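You operate a simulated robot arm through the tools that you are given. There is no shell and no other tool.

You run a simulated robot arm. Do the job below in one go: nothing can be reset, and whatever is moved stays where it is left.

## Task
Press out the shell ring's two low spots, lowest gauge first, one stroke each.
Fine: no dent.

Only the result counts: the job must be done as asked and must still hold three seconds after the hand-in. Knocking over, shifting, dropping, spilling or breaking anything else fails it.

## Robot
A 7-joint arm with a fingered hand, fixed in place. Base frame: the origin is at the foot of the arm, x ahead of it, y to its left, z up. Lengths are in cm, angles in degrees, forces in N, time in s.
With the tool pointing down near the work surface it reaches from about 36 to 70 cm from the base axis. Its first joint turns from -69.0 to 172.0 degrees. Payload 3.2 kg.
Tool frame: the origin (TCP) lies between the finger pads and is the grasp point; the fingertips stand 2.6 cm ahead of it; z points along the fingers, y is the line along which they close. Largest opening 8.8 cm; the body of the gripper starts 3 cm behind the TCP. The gripper is a hand of 5 fingers: y runs from the thumb to the fingers, the wrist lies at [-1.6, -10.8, -17.2] in the tool frame.
Orientation is told as [roll, pitch, yaw] about the base's x, y, z axes, in that order, counted from this pose: with the fingers straight down and the wrist toward the robot, the tool's x, y and z point along [0, 1, 0], [1, 0, 0] and [0, 0, -1] of the base frame.

## Interface
- The arm moves only by the tool step_arm. Its argument "steps" is a list that holds one entry, the list of rows, each a list of 6 numbers: the shift along the tool's x, y, z in mm, then the turn, a rotation vector about the tool's x, y, z in degrees. In form: [[[dx, dy, dz, wx, wy, wz], ...]]. A call has 1 to 20 rows; each row is the pose to reach, as a shift and turn from the pose commanded when the call began, along the tool's axes at that moment. Each row takes 0.2 s and may step no farther than 5 cm and 8.6 degrees from the row before; otherwise, the whole call is refused. A pose out of reach is approached as far as the arm can. The call stops where the force on the tool passes 40 N (or 10 N more than at its start, if that is more) or the arm is blocked; 0.2 s more then pass. In this call time passes only in rows, and 0.2 s behind the last. The reply holds the time, the measured pose of the TCP, the force on the tool along the base axes, the opening and the grip force, in the units named above and with some noise, with the torque about the TCP (base axes, N m) and any sound that the robot's microphone picked up, and new pictures: "views" is both (left out), scene, wrist or none.
- Cameras (640 x 400 px; columns grow to the right, rows downward): "scene" is fixed at [4.91, 49.91, 159.99]; the picture's right is [-0.92, -0.39, 0.00], its down [-0.26, 0.60, -0.76] and it looks along [0.30, -0.70, -0.65] (base axes); focal length 279 px, centre (320, 200). "wrist" rides on the gripper at [6.7, -9.8, -11.7] in the tool frame; the picture's right is [-0.71, 0.33, -0.62], its down [-0.65, -0.65, 0.39] and it looks along [-0.28, 0.68, 0.68] (tool axes); focal length 234 px, centre (320, 200).
- move_column(by): slides the trunk up (or, below 0, down) by that many cm; the arm rides with it, the base frame stays. It gives what a move gives, with no picture.
- curl_fingers(index, middle, ring, little, thumb_bend, thumb_turn): sets how far each is bent, from 0 (flat) to 1 (curled in); at 0.3 the hand is open as for a grip, at 0.7 the pads meet at the TCP. One left out holds its place. A second passes; each finger stops where it meets its share of the squeeze, and holds until it gets a number again. It is the only way to open and close the hand. It gives what a move gives, with no picture; readings hold the bend of each and the force on index, middle, ring, little, thumb and palm. thumb_turn goes from beside the hand (0) to across from the fingers (1), as for a grip.
- locate(camera, pixels): there is no depth. For up to 12 entries [column, row, z] of the newest picture of that camera ("zoom" is the newest enlarged one), the place [x, y] in the base frame at which the ray of that pixel passes the height z, good to about 0.2 cm. The clock stands still meanwhile.
- zoom(camera, box): a new picture of the part [left, top, right, bottom] of that camera's present view, enlarged. The clock stands still meanwhile.
- sign_off(): hands the job in; it is judged then, once.

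Unless the task says otherwise, let go and move clear before handing in.

The tools are called after "Emit:" as name(argument=value, ...) on one line, values as JSON. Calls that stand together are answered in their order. step_arm: Moves the arm, as the interface text tells. Its arguments: {"type":"object","properties":{"steps":{"type":"array","items":{"type":"array","items":{"type":"array","items":{"type":"number"}}}},"views":{"type":"string","enum":["both","scene","wrist","none"]}},"required":["steps"]} The other tools are called the same way: move_column (by) slides the trunk up or down; curl_fingers (index, middle, ring, little, thumb_bend, thumb_turn) moves the fingers one by one; locate (camera, pixels) gives the place at which the rays of pixels pass given heights; zoom (camera, box) takes an enlarged picture of a part of a camera's view; sign_off () hands the job in.

At the start:

```text
time_s: 0.0
tool_pos: [41.24, -18.75, 127.56]
orientation: [0.0, 0.0, 0.0]
contact_force: [-0.3, -0.1, 0.5]
torque: [0.02, -0.03, -0.04]
grip_width: 8.78
grasp_force: 0.2
shape: jaw
bend: [0.3, 0.3, 0.3, 0.3, 0.3, 0.97]
finger forces: [0.0, 0.0, 0.0, 0.1, 0.1, 0.1]
trunk travel left (down, up): [-75.0, 9.0]
```

scene: 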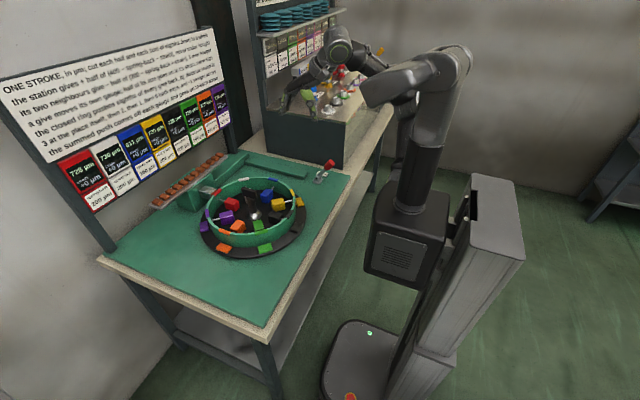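
wrist: 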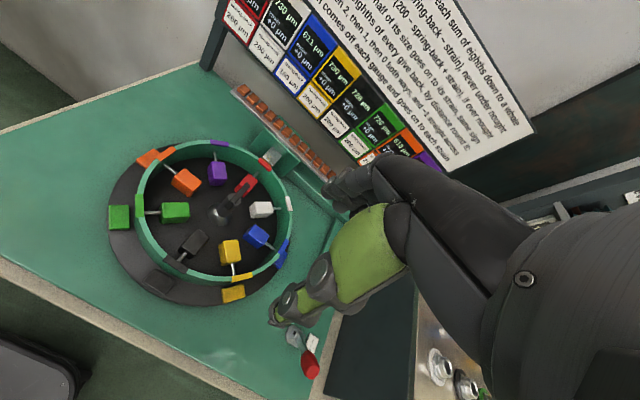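

The scene shows a green ring with coloured blocks at about (255,210) and a board of text with coloured gauges on the left. I'll zoom in on the board and the ring to read them.

Emit:
zoom(camera="scene", box=[0, 20, 240, 220])

Emit:
zoom(camera="wrist", box=[220, 0, 540, 200])

Emit:
zoom(camera="scene", box=[130, 140, 350, 278])

Emit:
zoom(camera="wrist", box=[80, 70, 340, 320])

```text
2.00 times, centred on (120, 120) of scene
```

zoom: 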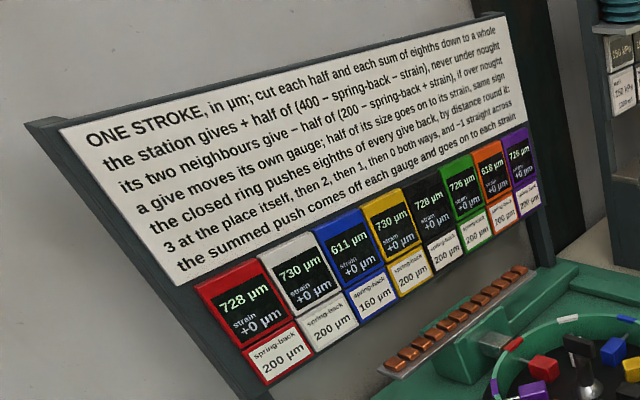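

```text
2.00 times, centred on (380, 100) of wrist
```

zoom: 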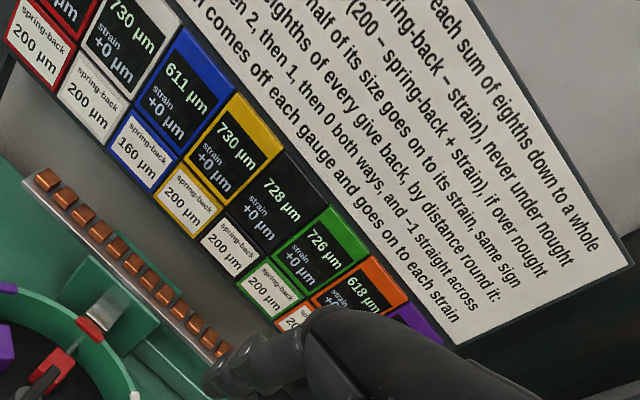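

```text
2.90 times, centred on (240, 209) of scene
```

zoom: 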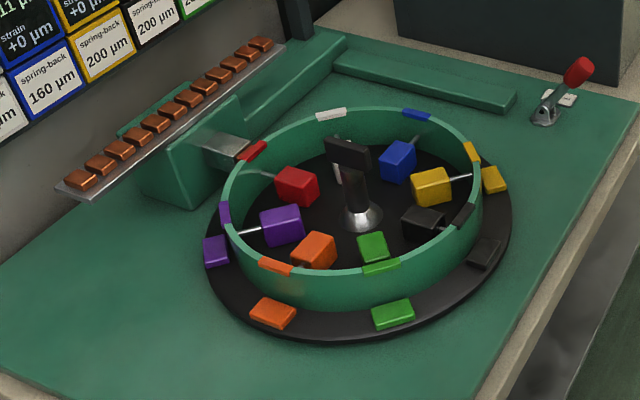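

```text
1.60 times, centred on (210, 195) of wrist
```

zoom: 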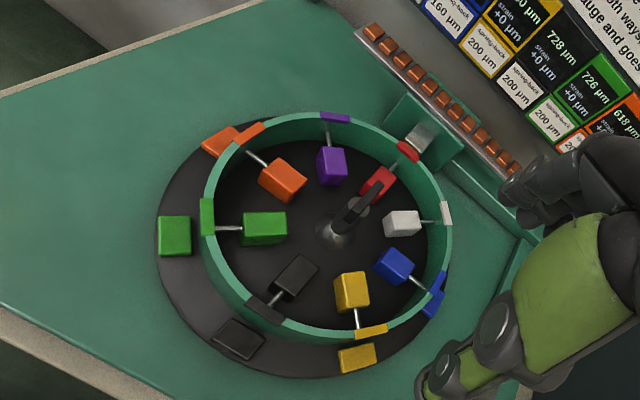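

The board gives the stroke rules, and the low gauges look like blue at 611 and orange at 618. Next I'll zoom in on the cards I couldn't read, the lever near (325,170) and the station near (210,190).

Emit:
zoom(camera="scene", box=[140, 75, 240, 140])

Emit:
zoom(camera="scene", box=[295, 145, 359, 185])

Emit:
zoom(camera="scene", box=[195, 165, 307, 235])

Emit:
zoom(camera="scene", box=[140, 145, 252, 215])

Emit:
zoom(camera="wrist", box=[260, 310, 340, 390])

Emit:
zoom(camera="scene", box=[0, 20, 120, 95])

Emit:
zoom(camera="scene", box=[110, 20, 230, 95])

Emit:
zoom(camera="scene", box=[55, 100, 175, 215])

```text
6.15 times, centred on (190, 108) of scene
```

zoom: 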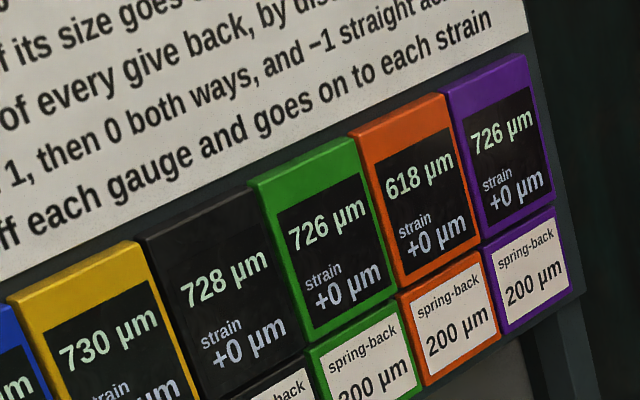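

```text
10.00 times, centred on (327, 165) of scene
```

zoom: 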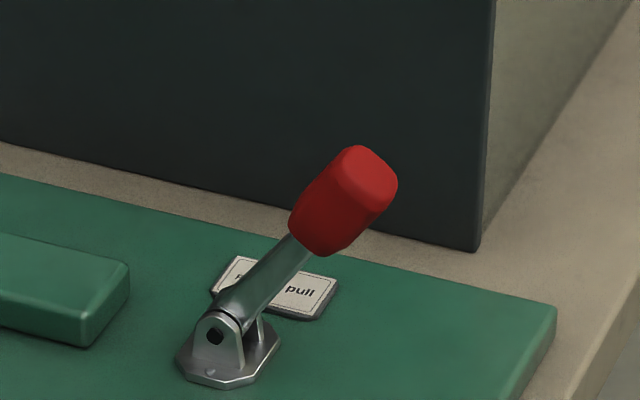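

```text
5.71 times, centred on (251, 200) of scene
```

zoom: 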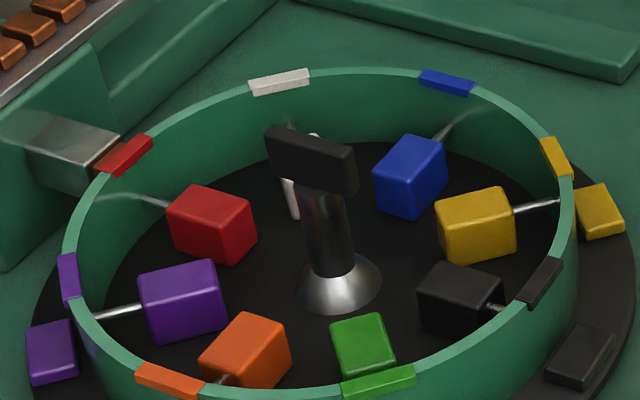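

```text
5.71 times, centred on (196, 180) of scene
```

zoom: 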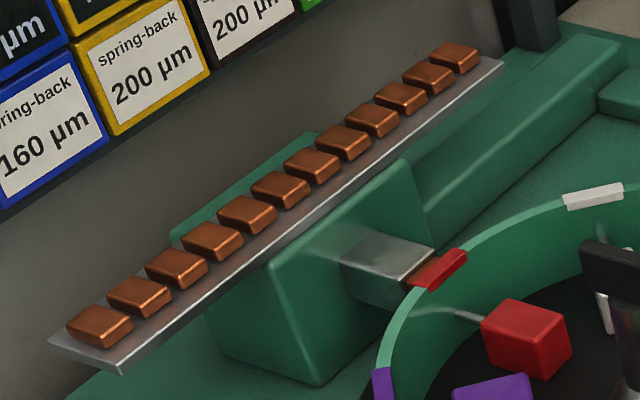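

```text
5.00 times, centred on (300, 350) of wrist
```

zoom: 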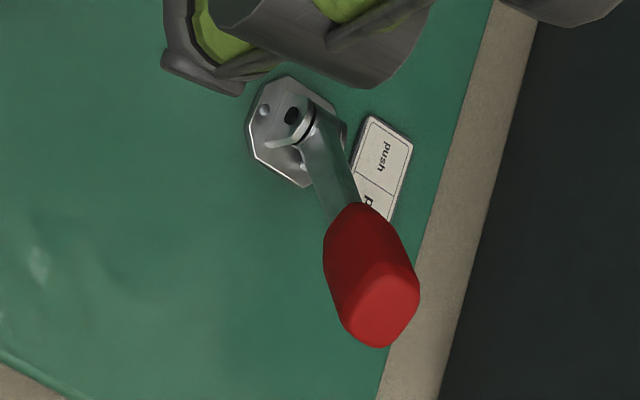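

```text
5.33 times, centred on (60, 58) of scene
```

zoom: 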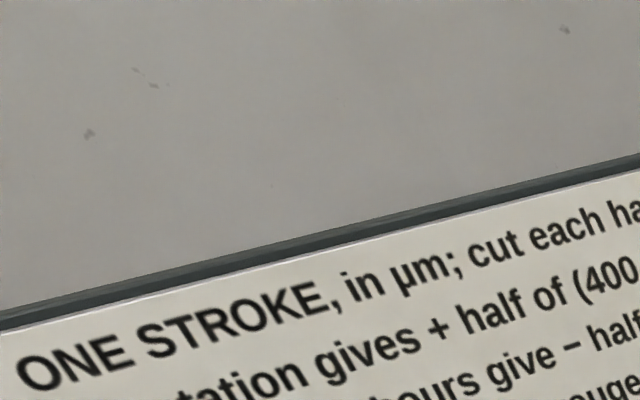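

```text
5.33 times, centred on (170, 58) of scene
```

zoom: 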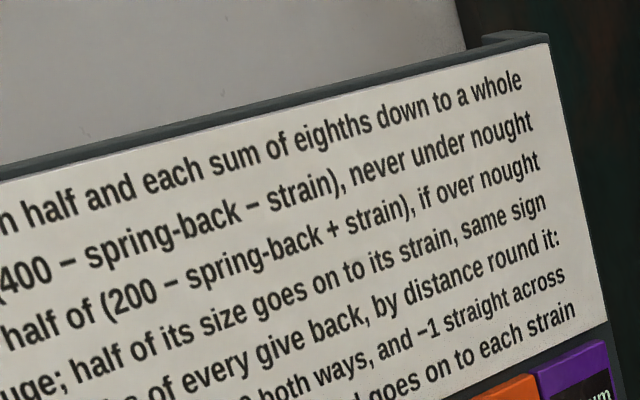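

```text
3.48 times, centred on (115, 158) of scene
```

zoom: 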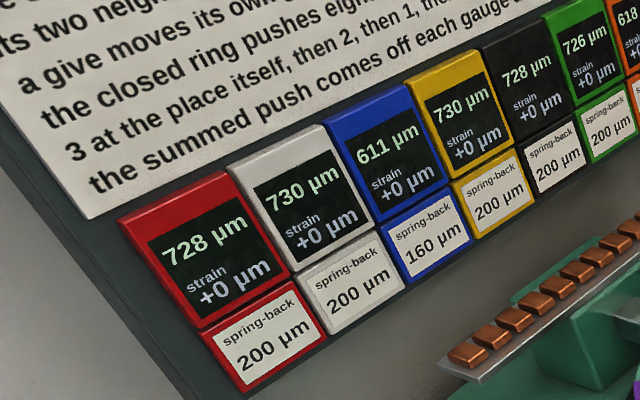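

The zooms show orange with spring-back 200, and blue with 611 and spring-back 160. The red lever stands by a label reading "push | pull". I'll triangulate the table height from both cameras using the lever base at scene (316,182) / wrist (319,338) and the ring's centre post.

Emit:
locate(camera="scene", pixels=[[316.5, 181.5, 60], [316.5, 181.5, 80], [316.5, 181.5, 100], [254, 215, 60], [254, 215, 80], [254, 215, 100]])

Emit:
locate(camera="wrist", pixels=[[319, 338, 60], [319, 338, 80], [319, 338, 100], [218, 215, 60], [218, 215, 80], [218, 215, 100]])

```text
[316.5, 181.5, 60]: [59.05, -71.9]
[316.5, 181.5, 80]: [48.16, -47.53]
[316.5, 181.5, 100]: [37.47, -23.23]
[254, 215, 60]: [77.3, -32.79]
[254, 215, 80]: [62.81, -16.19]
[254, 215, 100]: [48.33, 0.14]
```

```text
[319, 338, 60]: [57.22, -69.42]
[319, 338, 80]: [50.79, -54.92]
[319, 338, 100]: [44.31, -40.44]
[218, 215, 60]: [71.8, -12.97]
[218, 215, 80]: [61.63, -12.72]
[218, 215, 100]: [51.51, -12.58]
```

The centre post triangulates to about (59.7, -12.7, z 84). My wrist pixel for the lever base was wrong, so I'll redo it at (295,338) and collect ring and station points.

Emit:
locate(camera="wrist", pixels=[[295, 338, 80], [295, 338, 90], [311, 369, 85], [311, 369, 95], [222, 213, 84], [268, 157, 85], [268, 157, 95], [120, 217, 82], [234, 293, 82], [160, 281, 82]])

Emit:
locate(camera="scene", pixels=[[316.5, 181.5, 80], [316.5, 181.5, 90], [329, 163, 85], [329, 163, 95], [254, 215, 84], [218, 191, 85], [218, 191, 95], [265, 248, 82], [299, 202, 82], [297, 227, 82]])

```text
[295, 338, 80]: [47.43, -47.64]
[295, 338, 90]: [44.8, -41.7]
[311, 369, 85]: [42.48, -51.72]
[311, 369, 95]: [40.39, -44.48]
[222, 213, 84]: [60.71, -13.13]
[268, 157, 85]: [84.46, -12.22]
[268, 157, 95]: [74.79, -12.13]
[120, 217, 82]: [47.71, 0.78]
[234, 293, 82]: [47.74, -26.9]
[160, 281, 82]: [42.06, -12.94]
```

```text
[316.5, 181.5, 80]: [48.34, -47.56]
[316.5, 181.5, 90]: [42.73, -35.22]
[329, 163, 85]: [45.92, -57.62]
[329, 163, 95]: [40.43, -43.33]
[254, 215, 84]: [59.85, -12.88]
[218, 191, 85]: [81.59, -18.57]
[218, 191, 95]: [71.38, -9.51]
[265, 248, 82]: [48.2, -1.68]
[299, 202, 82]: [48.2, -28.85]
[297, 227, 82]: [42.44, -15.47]
```

Lever base triangulates to about (48, -47.6, 80) and its knob to about (40.4, -44, 95); the ring centre is about (60, -13). I'll zoom harder on the lever label and the station's chrome ram before moving anything.

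Emit:
zoom(camera="wrist", box=[280, 315, 328, 385])

Emit:
zoom(camera="wrist", box=[225, 120, 305, 170])

Emit:
zoom(camera="wrist", box=[190, 165, 286, 225])

Emit:
zoom(camera="scene", box=[230, 180, 278, 220])

Emit:
zoom(camera="scene", box=[308, 160, 340, 184])

```text
5.71 times, centred on (304, 350) of wrist
```

zoom: 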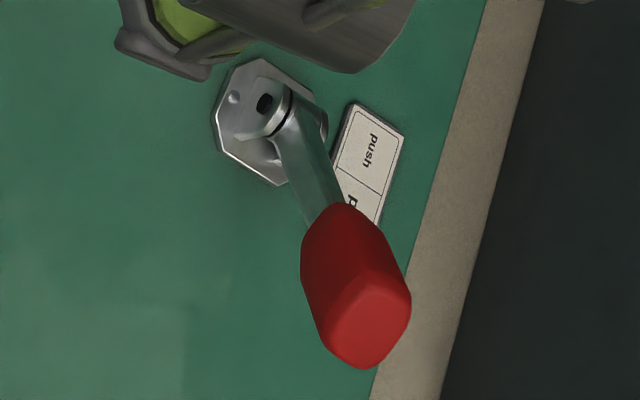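

```text
8.00 times, centred on (265, 145) of wrist
```

zoom: 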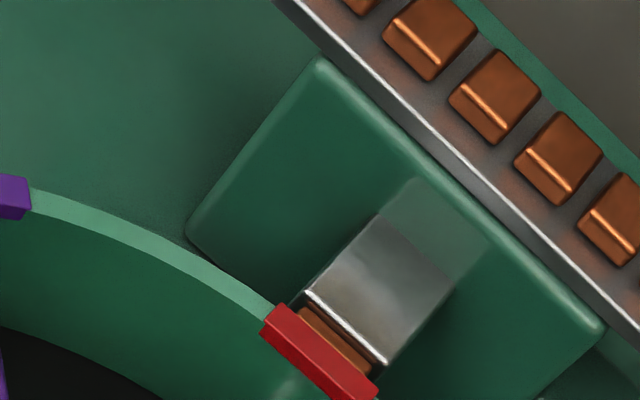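

```text
6.67 times, centred on (238, 195) of wrist
```

zoom: 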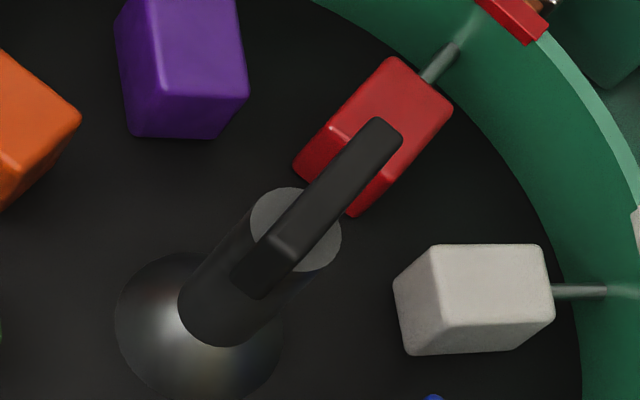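

```text
10.00 times, centred on (254, 200) of scene
```

zoom: 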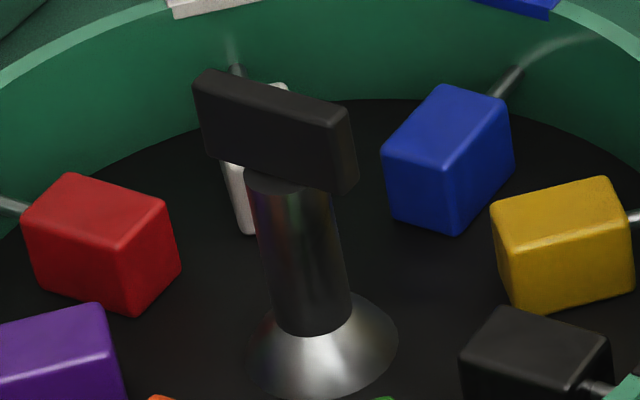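

```text
16.00 times, centred on (324, 172) of scene
```

zoom: 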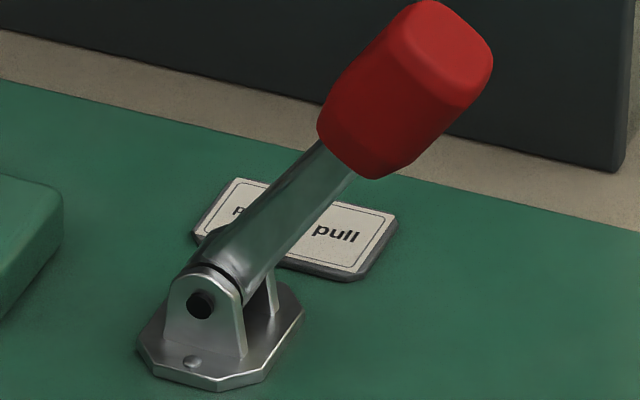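

The ram has a copper pad resting at red, the T-handle stands on the centre post, and the lever now leans toward the robot, on the "pull" half of its label. I'll shift the hand right at this same height to see the lever and its label from a steeper angle.

Emit:
step_arm(steps=[[[-40, 10, 0, 0, 0, 0], [-80, 20, 0, 0, 0, 0], [-120, 30, 0, 0, 0, 0], [-160, 38, 0, 0, 0, 0], [-200, 38, 0, 0, 0, 0]]])

```text
time_s: 1.2
tool_pos: [44.9, -38.77, 127.32]
orientation: [0.1, -0.1, -0.1]
contact_force: [-0.3, 0.3, 0.4]
torque: [0.0, 0.02, 0.0]
grip_width: 8.8
grasp_force: 0.0
shape: jaw
bend: [0.3, 0.3, 0.3, 0.3, 0.3, 0.97]
finger forces: [0.1, 0.2, 0.0, 0.0, 0.0, 0.0]
trunk travel left (down, up): [-75.0, 9.0]
```

scene: 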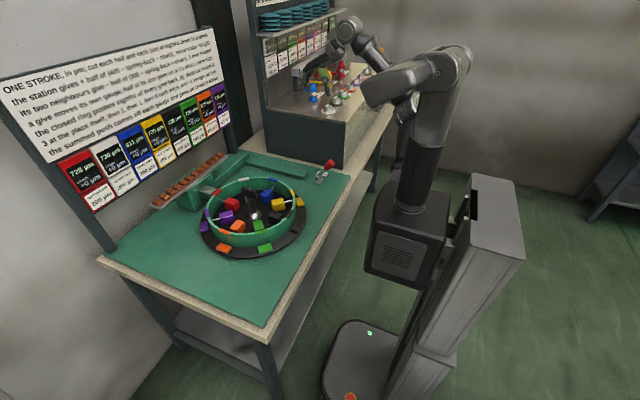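
wrist: 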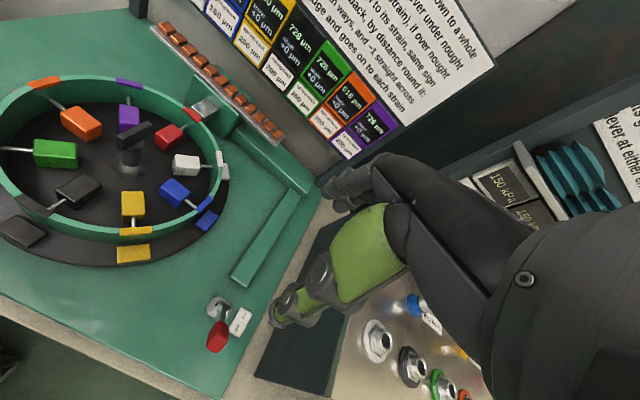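

Emit:
zoom(camera="wrist", box=[190, 280, 270, 370])

Emit:
zoom(camera="wrist", box=[85, 70, 245, 200])

Emit:
zoom(camera="wrist", box=[0, 50, 260, 290])

Emit:
zoom(camera="wrist", box=[400, 90, 640, 240])

```text
4.44 times, centred on (230, 325) of wrist
```

zoom: 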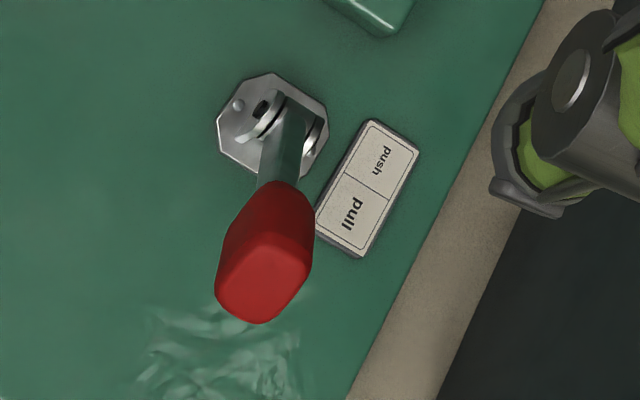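

```text
3.08 times, centred on (165, 135) of wrist
```

zoom: 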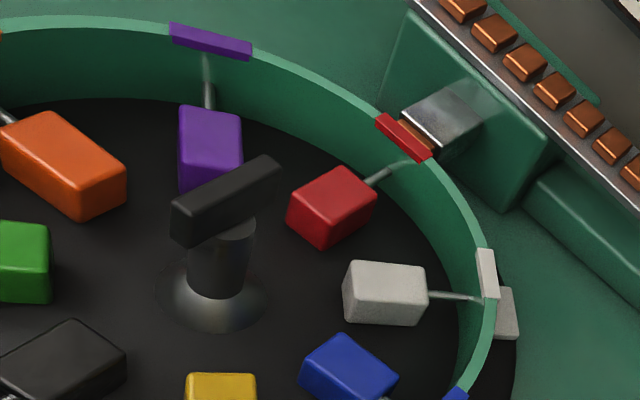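

```text
1.67 times, centred on (130, 170) of wrist
```

zoom: 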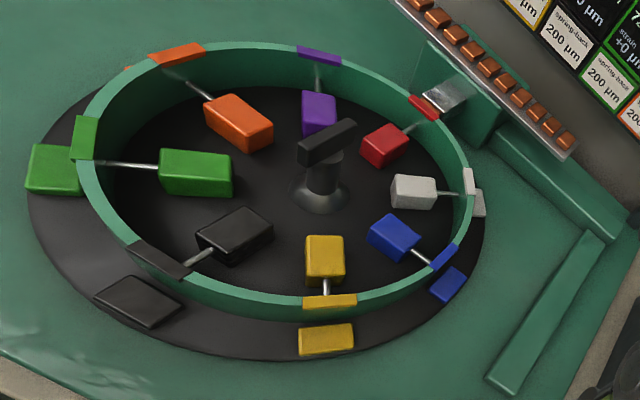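

```text
2.67 times, centred on (520, 165) of wrist
```

zoom: 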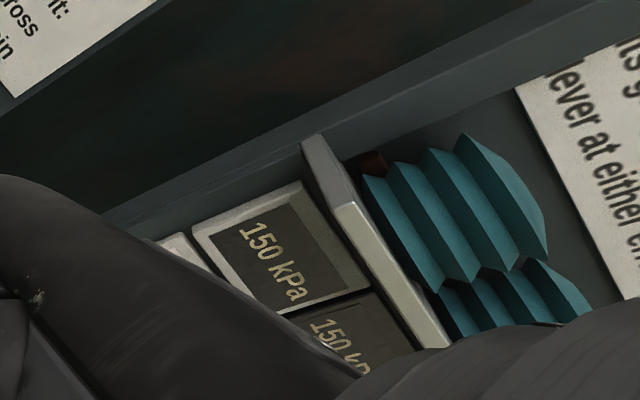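

The label reads "push" on the far side (+x) and "pull" on the near side, with the lever leaning near. A second sign at the right edge (600,150) mentions "lever at either...", so I'll yaw the hand right at this height to read it.

Emit:
step_arm(steps=[[[0, 0, 0, 0, 0, 8], [0, 0, 0, 0, 0, 16], [0, 0, 0, 0, 0, 24], [0, 0, 0, 0, 0, 32], [0, 0, 0, 0, 0, 40]]], views="wrist")

```text
time_s: 2.4
tool_pos: [44.98, -38.74, 127.46]
orientation: [0.1, -0.1, -40.1]
contact_force: [-0.5, 0.3, 0.7]
torque: [0.05, -0.03, 0.0]
grip_width: 8.79
grasp_force: 0.1
shape: jaw
bend: [0.3, 0.3, 0.3, 0.3, 0.3, 0.97]
finger forces: [0.0, 0.1, 0.0, 0.0, 0.0, 0.0]
trunk travel left (down, up): [-75.0, 9.0]
```

wrist: 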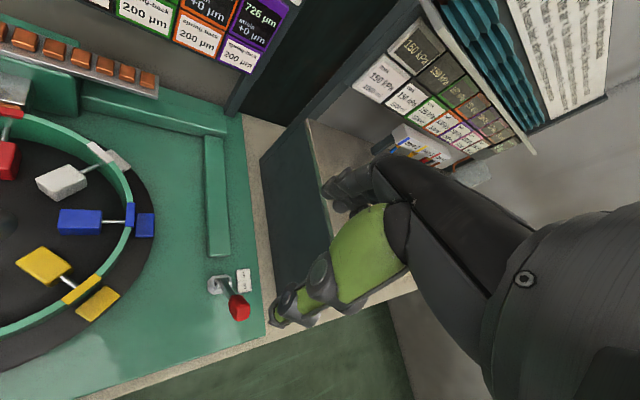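

Emit:
zoom(camera="wrist", box=[490, 0, 630, 120])

Emit:
zoom(camera="wrist", box=[195, 255, 260, 330])

Emit:
zoom(camera="wrist", box=[0, 80, 170, 330])

```text
3.33 times, centred on (560, 60) of wrist
```

zoom: 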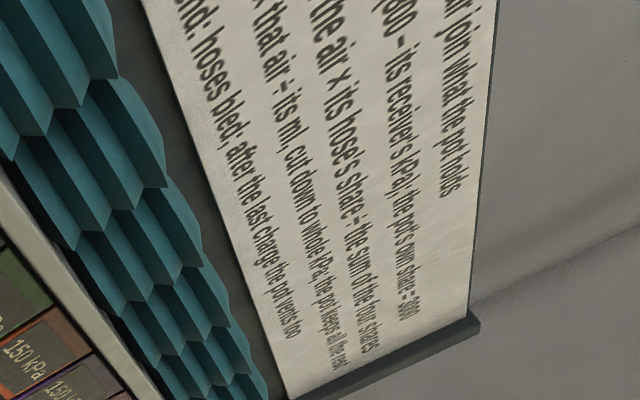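

```text
5.33 times, centred on (228, 292) of wrist
```

zoom: 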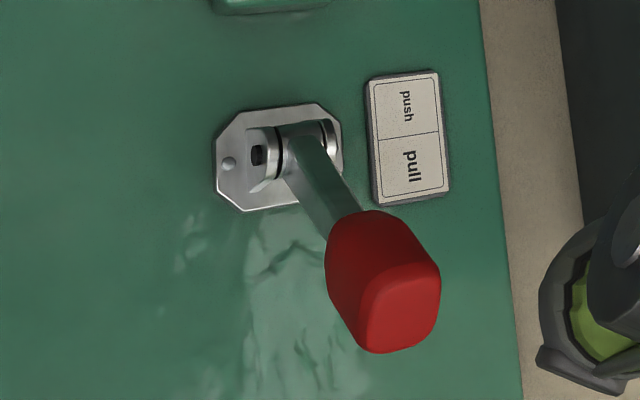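

```text
1.60 times, centred on (85, 205) of wrist
```

zoom: 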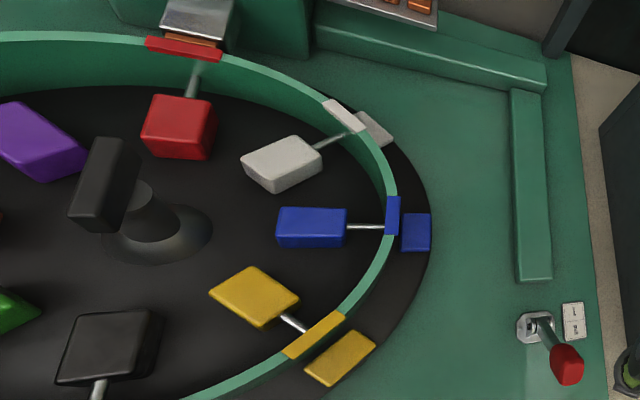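

That second sign concerns the other bench's air pot, so it doesn't apply here. A green duct links the lever to the station, so I'll triangulate the lever pivot and knob more precisely from both pictures.

Emit:
locate(camera="wrist", pixels=[[218.7, 282.6, 80], [218.7, 282.6, 84], [241.2, 310.8, 90], [241.2, 310.8, 96], [233, 298, 88], [233, 298, 92], [244, 280, 80]])

Emit:
locate(camera="scene", pixels=[[318.1, 178.3, 80], [318.1, 178.3, 84], [332.4, 162.6, 90], [332.4, 162.6, 96], [326, 167, 88], [326, 167, 92], [322, 172.5, 80]])

```text
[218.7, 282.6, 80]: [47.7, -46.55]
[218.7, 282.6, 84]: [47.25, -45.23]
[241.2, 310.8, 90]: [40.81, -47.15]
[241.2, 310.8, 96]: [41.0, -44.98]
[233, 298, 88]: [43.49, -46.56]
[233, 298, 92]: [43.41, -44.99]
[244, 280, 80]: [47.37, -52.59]
```

```text
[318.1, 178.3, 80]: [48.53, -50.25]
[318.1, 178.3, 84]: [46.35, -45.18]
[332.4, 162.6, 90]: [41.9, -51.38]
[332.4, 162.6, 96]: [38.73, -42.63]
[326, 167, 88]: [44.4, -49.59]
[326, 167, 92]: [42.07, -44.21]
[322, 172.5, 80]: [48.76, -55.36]
```

The lever pivots at about (47, -45.3, 83.8) with its knob at (40.4, -45.7, 94), leaning 33° toward the robot. I'll carry the hand back over the ring at this height with yaw 0, to measure the T-handle that should turn the ring.

Emit:
step_arm(steps=[[[36, -23.7, 0, 0, 0, -6.67], [72, -47.3, 0, 0, 0, -13.3], [108, -71, 0, 0, 0, -20], [144, -94.7, 0, 0, 0, -26.7], [180, -118.3, 0, 0, 0, -33.3], [216, -142, 0, 0, 0, -40]]])

```text
time_s: 3.8
tool_pos: [48.22, -12.86, 127.39]
orientation: [-0.2, 0.0, 0.2]
contact_force: [0.7, 0.3, -0.8]
torque: [-0.02, 0.02, 0.02]
grip_width: 8.76
grasp_force: 0.0
shape: jaw
bend: [0.3, 0.3, 0.3, 0.3, 0.3, 0.97]
finger forces: [0.1, 0.0, 0.0, 0.0, 0.0, 0.1]
trunk travel left (down, up): [-75.0, 9.0]
```

scene: 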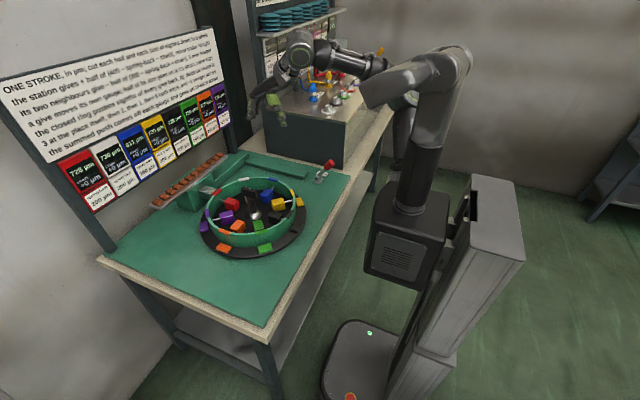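
wrist: 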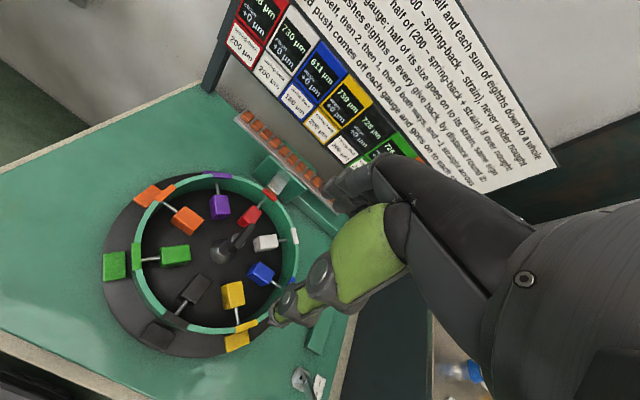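

Emit:
zoom(camera="wrist", box=[200, 210, 280, 270])

Emit:
zoom(camera="wrist", box=[235, 155, 315, 215])

Emit:
zoom(camera="wrist", box=[90, 160, 310, 365])

Emit:
zoom(camera="scene", box=[225, 180, 289, 220])

```text
6.67 times, centred on (240, 240) of wrist
```

zoom: 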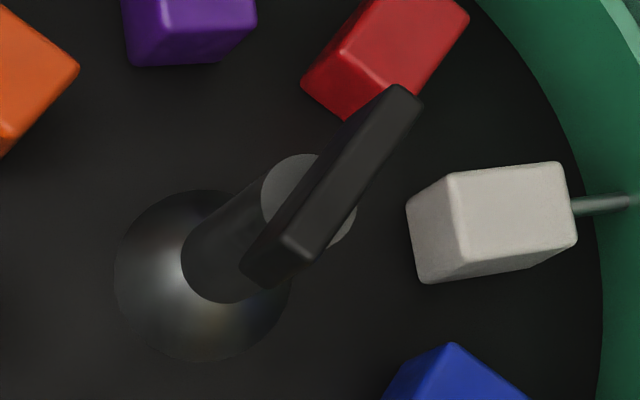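

```text
6.67 times, centred on (275, 185) of wrist
```

zoom: 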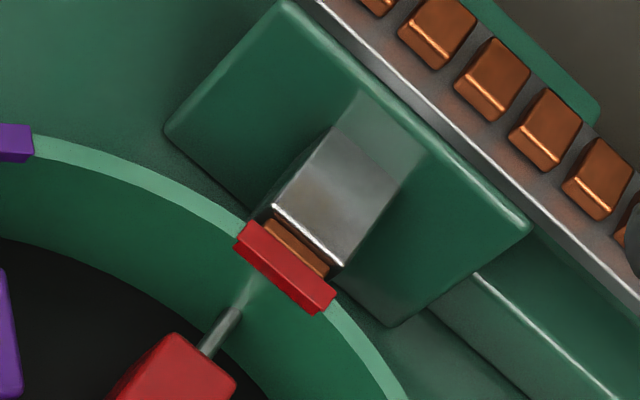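

```text
1.95 times, centred on (200, 262) of wrist
```

zoom: 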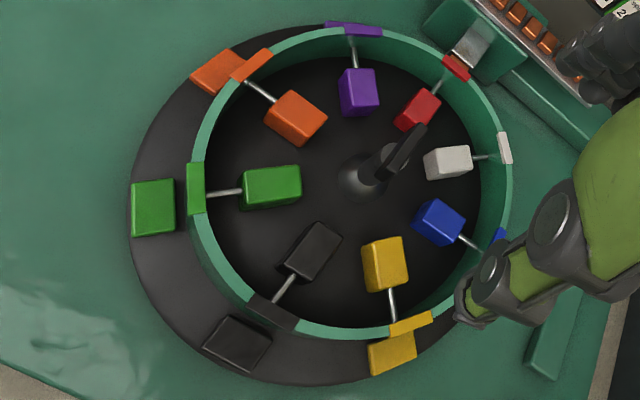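

```text
10.00 times, centred on (257, 200) of scene
```

zoom: 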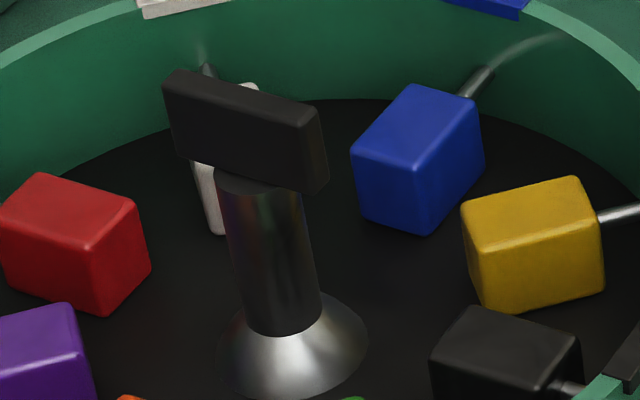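

Emit:
locate(camera="wrist", pixels=[[235.5, 246, 90], [235.5, 246, 95], [252.4, 224.7, 90], [252.4, 224.7, 95], [226, 248, 82], [264, 193, 92], [150, 300, 92], [237, 328, 92], [147, 250, 92], [275, 290, 87], [234, 283, 87], [183, 287, 87]])

Emit:
locate(camera="scene", pixels=[[242.2, 187.5, 90], [242.2, 187.5, 95], [256.8, 190.8, 90], [256.8, 190.8, 95], [254.2, 215.0, 82], [217, 192, 92], [290, 214, 92], [291, 195, 92], [260, 231, 92], [267, 194, 87], [280, 202, 87]])

```text
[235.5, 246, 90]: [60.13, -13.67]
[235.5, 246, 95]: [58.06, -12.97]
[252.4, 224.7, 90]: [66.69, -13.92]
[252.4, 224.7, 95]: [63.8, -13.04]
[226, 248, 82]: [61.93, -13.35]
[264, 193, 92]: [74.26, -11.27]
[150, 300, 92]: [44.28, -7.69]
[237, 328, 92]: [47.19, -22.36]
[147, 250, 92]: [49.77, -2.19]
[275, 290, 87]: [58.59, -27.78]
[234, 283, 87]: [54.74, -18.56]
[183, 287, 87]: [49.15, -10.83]
```

```text
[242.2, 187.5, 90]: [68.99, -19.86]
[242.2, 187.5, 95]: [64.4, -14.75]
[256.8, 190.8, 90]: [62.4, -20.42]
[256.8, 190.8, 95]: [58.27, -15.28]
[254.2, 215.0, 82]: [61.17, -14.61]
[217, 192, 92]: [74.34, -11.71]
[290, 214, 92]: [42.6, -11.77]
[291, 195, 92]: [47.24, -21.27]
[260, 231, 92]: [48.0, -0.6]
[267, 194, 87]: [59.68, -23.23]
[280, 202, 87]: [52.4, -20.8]
```

The T-bar's top sits at about z 97.3, running along x from 56.5 to 62.6 at y ≈ -12.65, roughly on the ring's axis. I'll move above it and yaw to -90 so the fingers can close across the bar.

Emit:
step_arm(steps=[[[0, 10, 0, 0, 0, 7.5], [0, 20, 0, 0, 0, 15], [1, 30, 0, 0, 0, 22.5], [1, 40, 0, 0, 0, 30], [1, 50, 0, 0, 0, 37.5], [1, 60, 0, 0, 0, 45], [2, 70, 0, 0, 0, 52.5], [2, 80, 0, 0, 0, 60], [2, 90, 0, 0, 0, 67.5], [2, 100, 0, 0, 0, 75], [2, 110, 0, 0, 0, 82.5], [2, 114, 0, 0, 0, 90]]])

```text
time_s: 6.4
tool_pos: [51.71, -11.5, 125.94]
orientation: [0.3, 0.1, -86.1]
contact_force: [-1.7, -1.2, 1.3]
torque: [0.02, -0.1, 0.02]
grip_width: 8.8
grasp_force: 0.2
shape: jaw
bend: [0.3, 0.3, 0.3, 0.3, 0.3, 0.97]
finger forces: [0.1, 0.0, 0.0, 0.0, 0.0, 0.0]
out of reach, approached as far as the arm can: row 9, 10, 11, 12
trunk travel left (down, up): [-75.0, 9.0]
```

scene: 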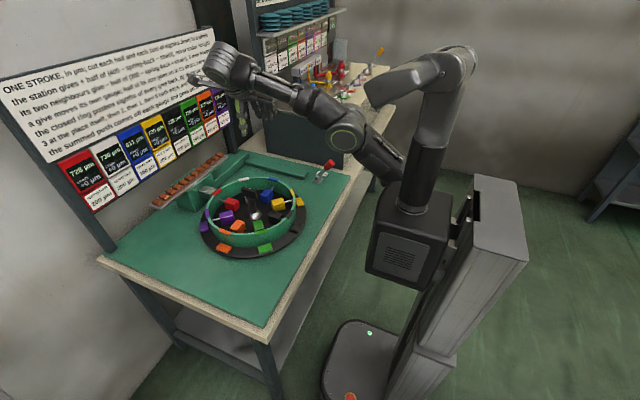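
wrist: 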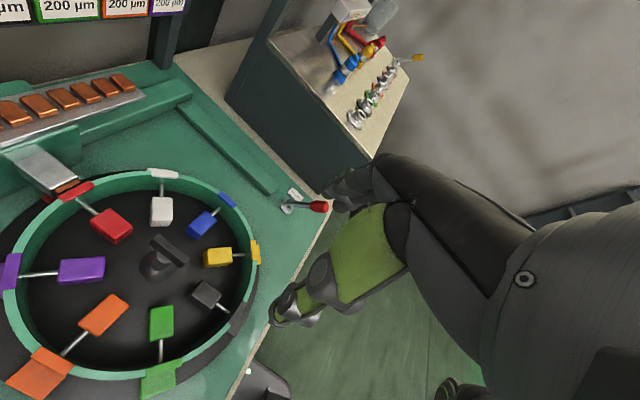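

The hand stopped short at (51.7, -11.5) because that wrist position is out of reach at this height; a lower wrist reaches farther. I'll come straight down to about z 107, still well above the bar at 97.3, and check the pose.

Emit:
step_arm(steps=[[[0, 0, 40, 0, 0, 0], [0, 0, 80, 0, 0, 0], [0, 0, 120, 0, 0, 0], [0, 0, 160, 0, 0, 0], [0, 0, 195, 0, 0, 0]]])

```text
time_s: 7.6
tool_pos: [52.41, -12.17, 106.82]
orientation: [0.9, 3.1, -87.3]
contact_force: [-0.9, 0.1, 0.2]
torque: [-0.01, 0.02, 0.01]
grip_width: 8.8
grasp_force: 0.0
shape: jaw
bend: [0.3, 0.3, 0.3, 0.3, 0.3, 0.97]
finger forces: [0.0, 0.1, 0.1, 0.0, 0.1, 0.1]
trunk travel left (down, up): [-75.0, 9.0]
```

scene: 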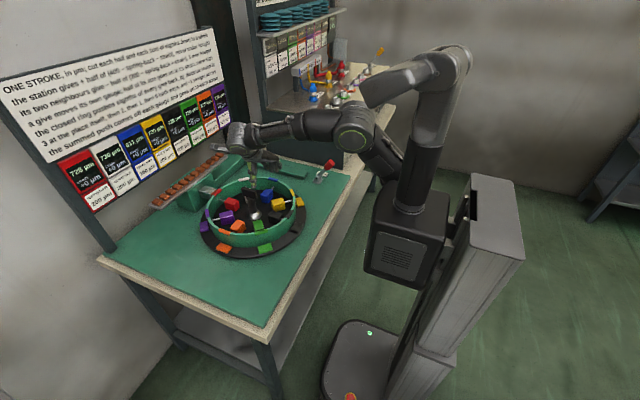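
wrist: 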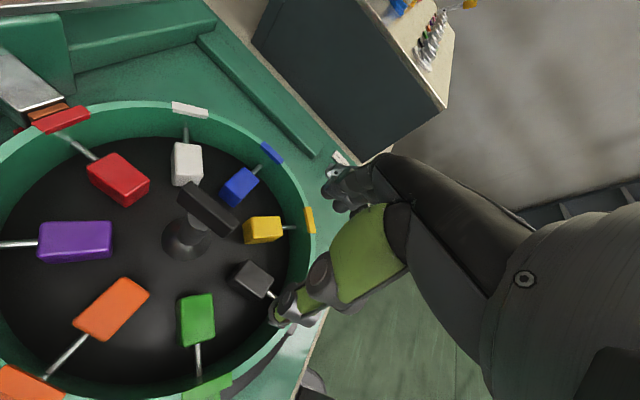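

No row was refused this time, and the pose is (52.4, -12.2, 106.8) with a small tilt. I'll slide in along tool x to sit over the bar while holding the height, and see how the reading changes.

Emit:
step_arm(steps=[[[24, 3, 0, 0, 0, 0], [48, 5, 0, 0, 0, 0], [71, 8, 0, 0, 0, 0]]])

```text
time_s: 8.4
tool_pos: [59.46, -11.43, 106.33]
orientation: [-0.2, -0.1, -85.9]
contact_force: [0.5, -1.1, 1.2]
torque: [-0.03, 0.01, -0.02]
grip_width: 8.81
grasp_force: 0.1
shape: jaw
bend: [0.3, 0.3, 0.3, 0.3, 0.3, 0.97]
finger forces: [0.0, 0.0, 0.0, 0.0, 0.0, 0.1]
trunk travel left (down, up): [-75.0, 9.0]
```

scene: 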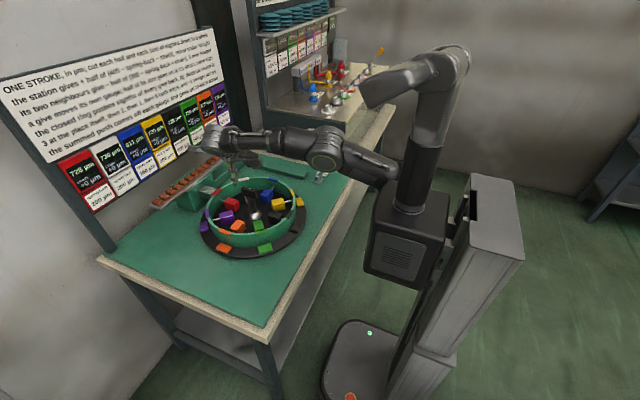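
wrist: 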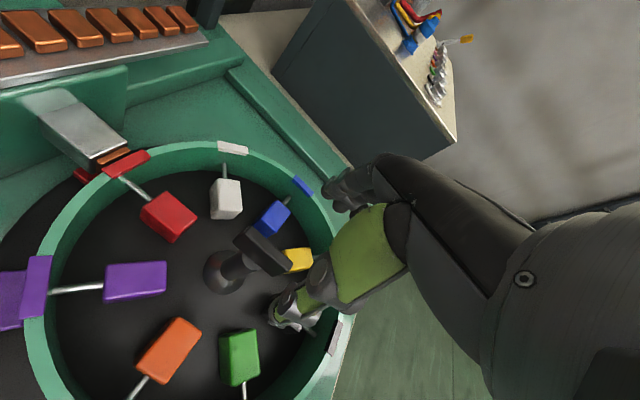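

The pose settled at (59.5, -11.4, 106.3), yaw -86, nearly level. The bar shows at about (262,250) in the wrist picture, so I'll zoom there to centre on it.

Emit:
zoom(camera="wrist", box=[200, 210, 328, 290])

Emit:
zoom(camera="scene", box=[195, 140, 291, 215])

```text
5.00 times, centred on (264, 250) of wrist
```

zoom: 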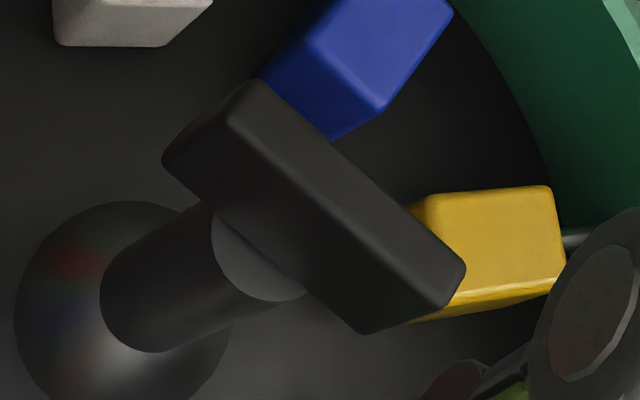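

```text
5.33 times, centred on (243, 178) of scene
```

zoom: 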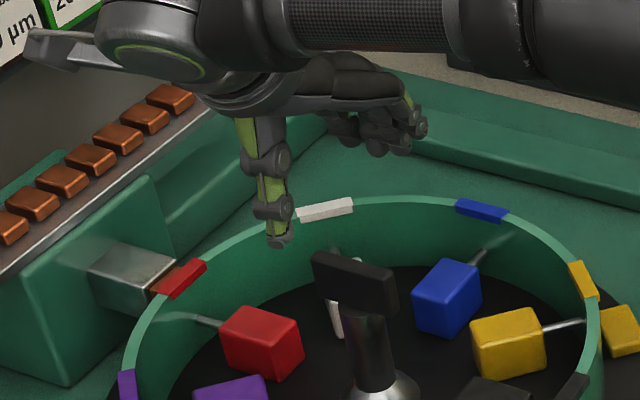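

Emit:
locate(camera="wrist", pixels=[[247.4, 233.6, 97.3], [288.4, 270.6, 97.3], [250.4, 226.4, 97.3], [293, 263, 97.3], [233, 243, 95.3], [273, 276.4, 95.3], [233, 243, 93.8], [273, 276.4, 93.8], [226, 280, 82], [235, 262, 84]])

Emit:
locate(camera="zoom", pixels=[[315, 258, 97.3], [395, 285, 97.3], [330, 300, 94], [393, 313, 94]])

```text
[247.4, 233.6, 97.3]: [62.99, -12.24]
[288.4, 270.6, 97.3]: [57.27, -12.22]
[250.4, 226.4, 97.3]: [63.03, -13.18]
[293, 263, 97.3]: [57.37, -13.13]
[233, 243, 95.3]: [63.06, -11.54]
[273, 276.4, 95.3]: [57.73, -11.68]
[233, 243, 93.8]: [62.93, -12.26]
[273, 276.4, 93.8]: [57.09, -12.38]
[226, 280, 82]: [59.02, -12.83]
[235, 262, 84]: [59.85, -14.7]
```

```text
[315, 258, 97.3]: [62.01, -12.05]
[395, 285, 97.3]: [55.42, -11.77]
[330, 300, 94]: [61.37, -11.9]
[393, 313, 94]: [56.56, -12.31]
```

The bar spans x 57.3–63.0 and y -13.15 to -12.23, with z from 93.8 to 97.3. I'll centre at (60.1, -12.7), correct the yaw and descend to z ≈ 98 with the hand open on either side of the bar.

Emit:
step_arm(steps=[[[3, 7, 20, 0, 0, 1], [6, 13, 40, 0, 0, 2], [6, 13, 60, 0, 0, 3], [6, 13, 83, 0, 0, 4]]])

```text
time_s: 9.4
tool_pos: [60.28, -12.81, 97.81]
orientation: [0.1, 0.3, -90.0]
contact_force: [0.1, -0.6, -0.3]
torque: [0.03, 0.03, -0.01]
grip_width: 8.78
grasp_force: 0.0
shape: jaw
bend: [0.3, 0.3, 0.3, 0.3, 0.3, 0.97]
finger forces: [0.0, 0.0, 0.1, 0.1, 0.0, 0.1]
trunk travel left (down, up): [-75.0, 9.0]
```

scene: 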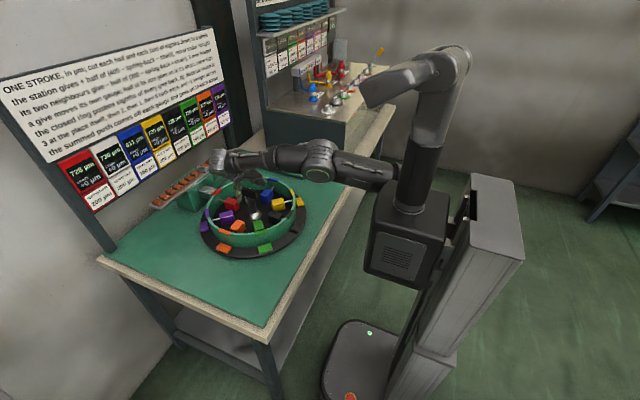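
wrist: 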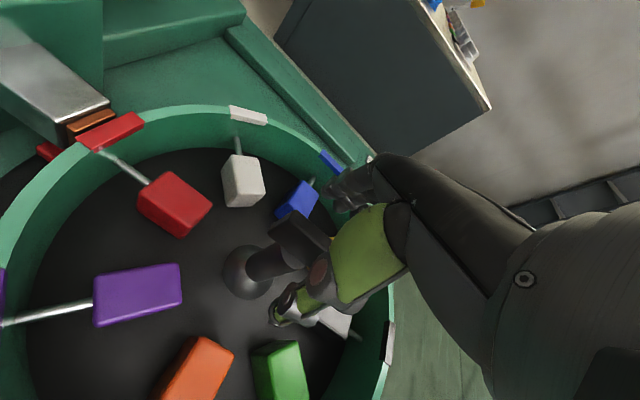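

Emit:
zoom(camera="scene", box=[205, 155, 301, 215])

Emit:
zoom(camera="wrist", box=[220, 150, 420, 350])

Emit:
zoom(camera="wrist", box=[0, 30, 160, 170])

```text
6.67 times, centred on (253, 185) of scene
```

zoom: 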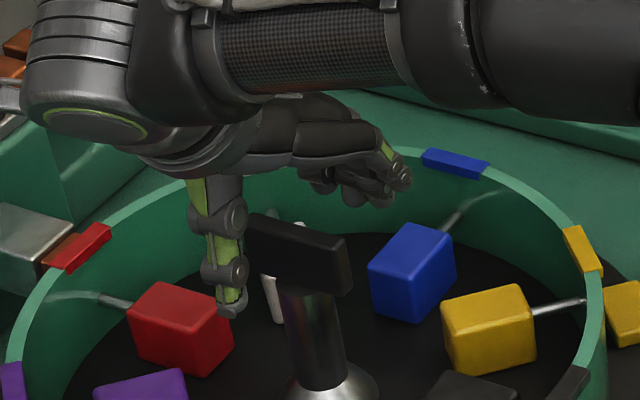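

```text
2.00 times, centred on (320, 250) of wrist
```

zoom: 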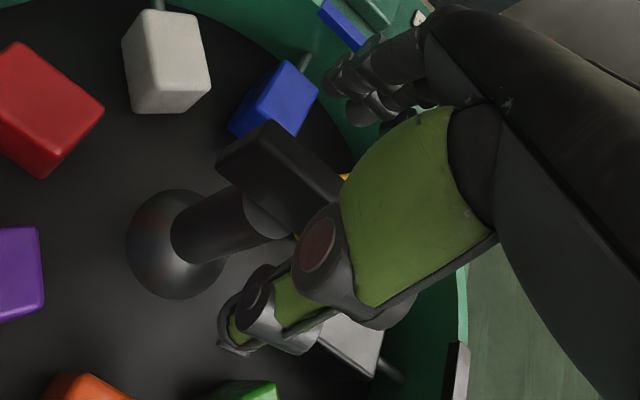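

```text
2.86 times, centred on (80, 100) of wrist
```

zoom: 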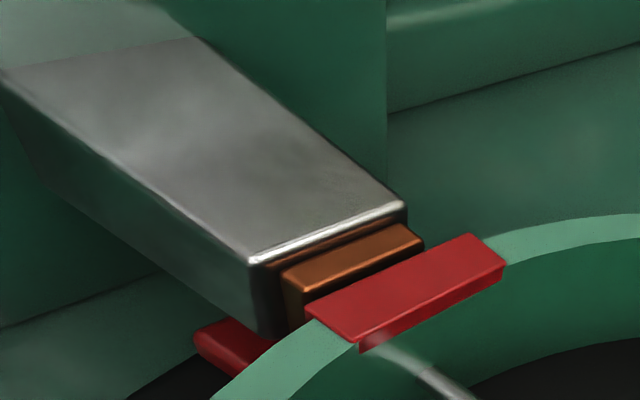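

The thumb hangs on the +y side of the bar and the fingers on the -y side, with the cubes clear below. I'll lower 1.5 cm and then close the fingers on the bar.

Emit:
step_arm(steps=[[[-1, 0, 8, 0, 0, 0], [-2, 0, 15, 0, 0, 0]]], views="none")

Emit:
curl_fingers(index=0.6, middle=0.6, ring=0.6, little=0.6, thumb_bend=0.6)

Emit:
zoom(camera="scene", box=[205, 155, 301, 215])

Emit:
zoom(camera="wrist", box=[220, 150, 420, 350])

```text
time_s: 10.0
tool_pos: [59.97, -12.75, 96.4]
orientation: [0.0, 0.3, -90.0]
contact_force: [0.2, 0.4, -1.1]
torque: [0.0, 0.0, 0.01]
grip_width: 8.77
grasp_force: 0.0
shape: jaw
bend: [0.3, 0.3, 0.3, 0.3, 0.3, 0.97]
finger forces: [0.0, 0.0, 0.0, 0.0, 0.1, 0.1]
trunk travel left (down, up): [-75.0, 9.0]
```

```text
time_s: 11.0
tool_pos: [59.97, -12.78, 96.32]
orientation: [0.1, 0.1, -90.0]
contact_force: [0.0, 0.5, 1.7]
torque: [0.02, 0.01, -0.01]
grip_width: 2.45
grasp_force: 0.0
shape: fingers
bend: [0.6, 0.6, 0.6, 0.6, 0.6, 0.97]
finger forces: [0.0, 0.1, 0.0, 0.0, 0.1, 0.0]
trunk travel left (down, up): [-75.0, 9.0]
```

```text
6.67 times, centred on (253, 185) of scene
```

zoom: 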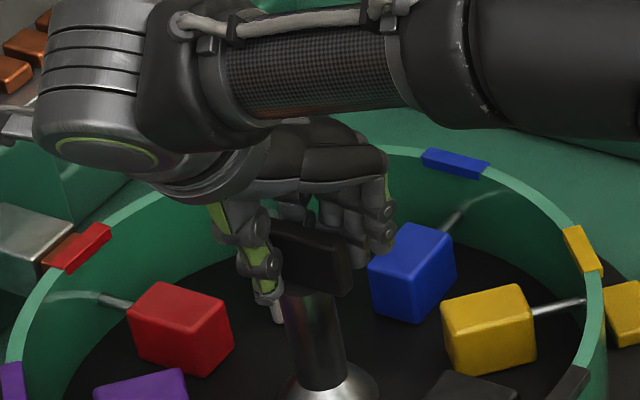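

```text
2.00 times, centred on (320, 250) of wrist
```

zoom: 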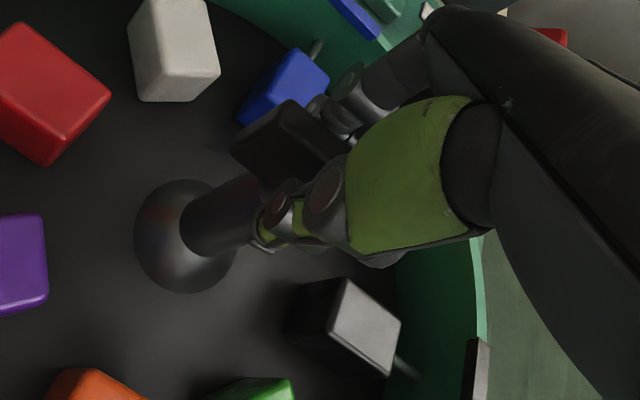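

The fingers and thumb now straddle the bar with a 2.45 cm gap and no contact. I'll close further to grip it.

Emit:
curl_fingers(index=0.75, middle=0.75, ring=0.75, little=0.75, thumb_bend=0.75)

```text
time_s: 12.0
tool_pos: [60.05, -13.08, 96.19]
orientation: [0.0, 0.3, -90.1]
contact_force: [-2.1, -11.2, -6.6]
torque: [-0.16, -0.19, 0.19]
grip_width: 0.96
grasp_force: 13.9
shape: fingers
bend: [0.73, 0.65, 0.71, 0.75, 0.66, 0.97]
finger forces: [8.0, 5.8, 5.8, 0.0, 9.0, 0.1]
trunk travel left (down, up): [-75.0, 9.0]
```

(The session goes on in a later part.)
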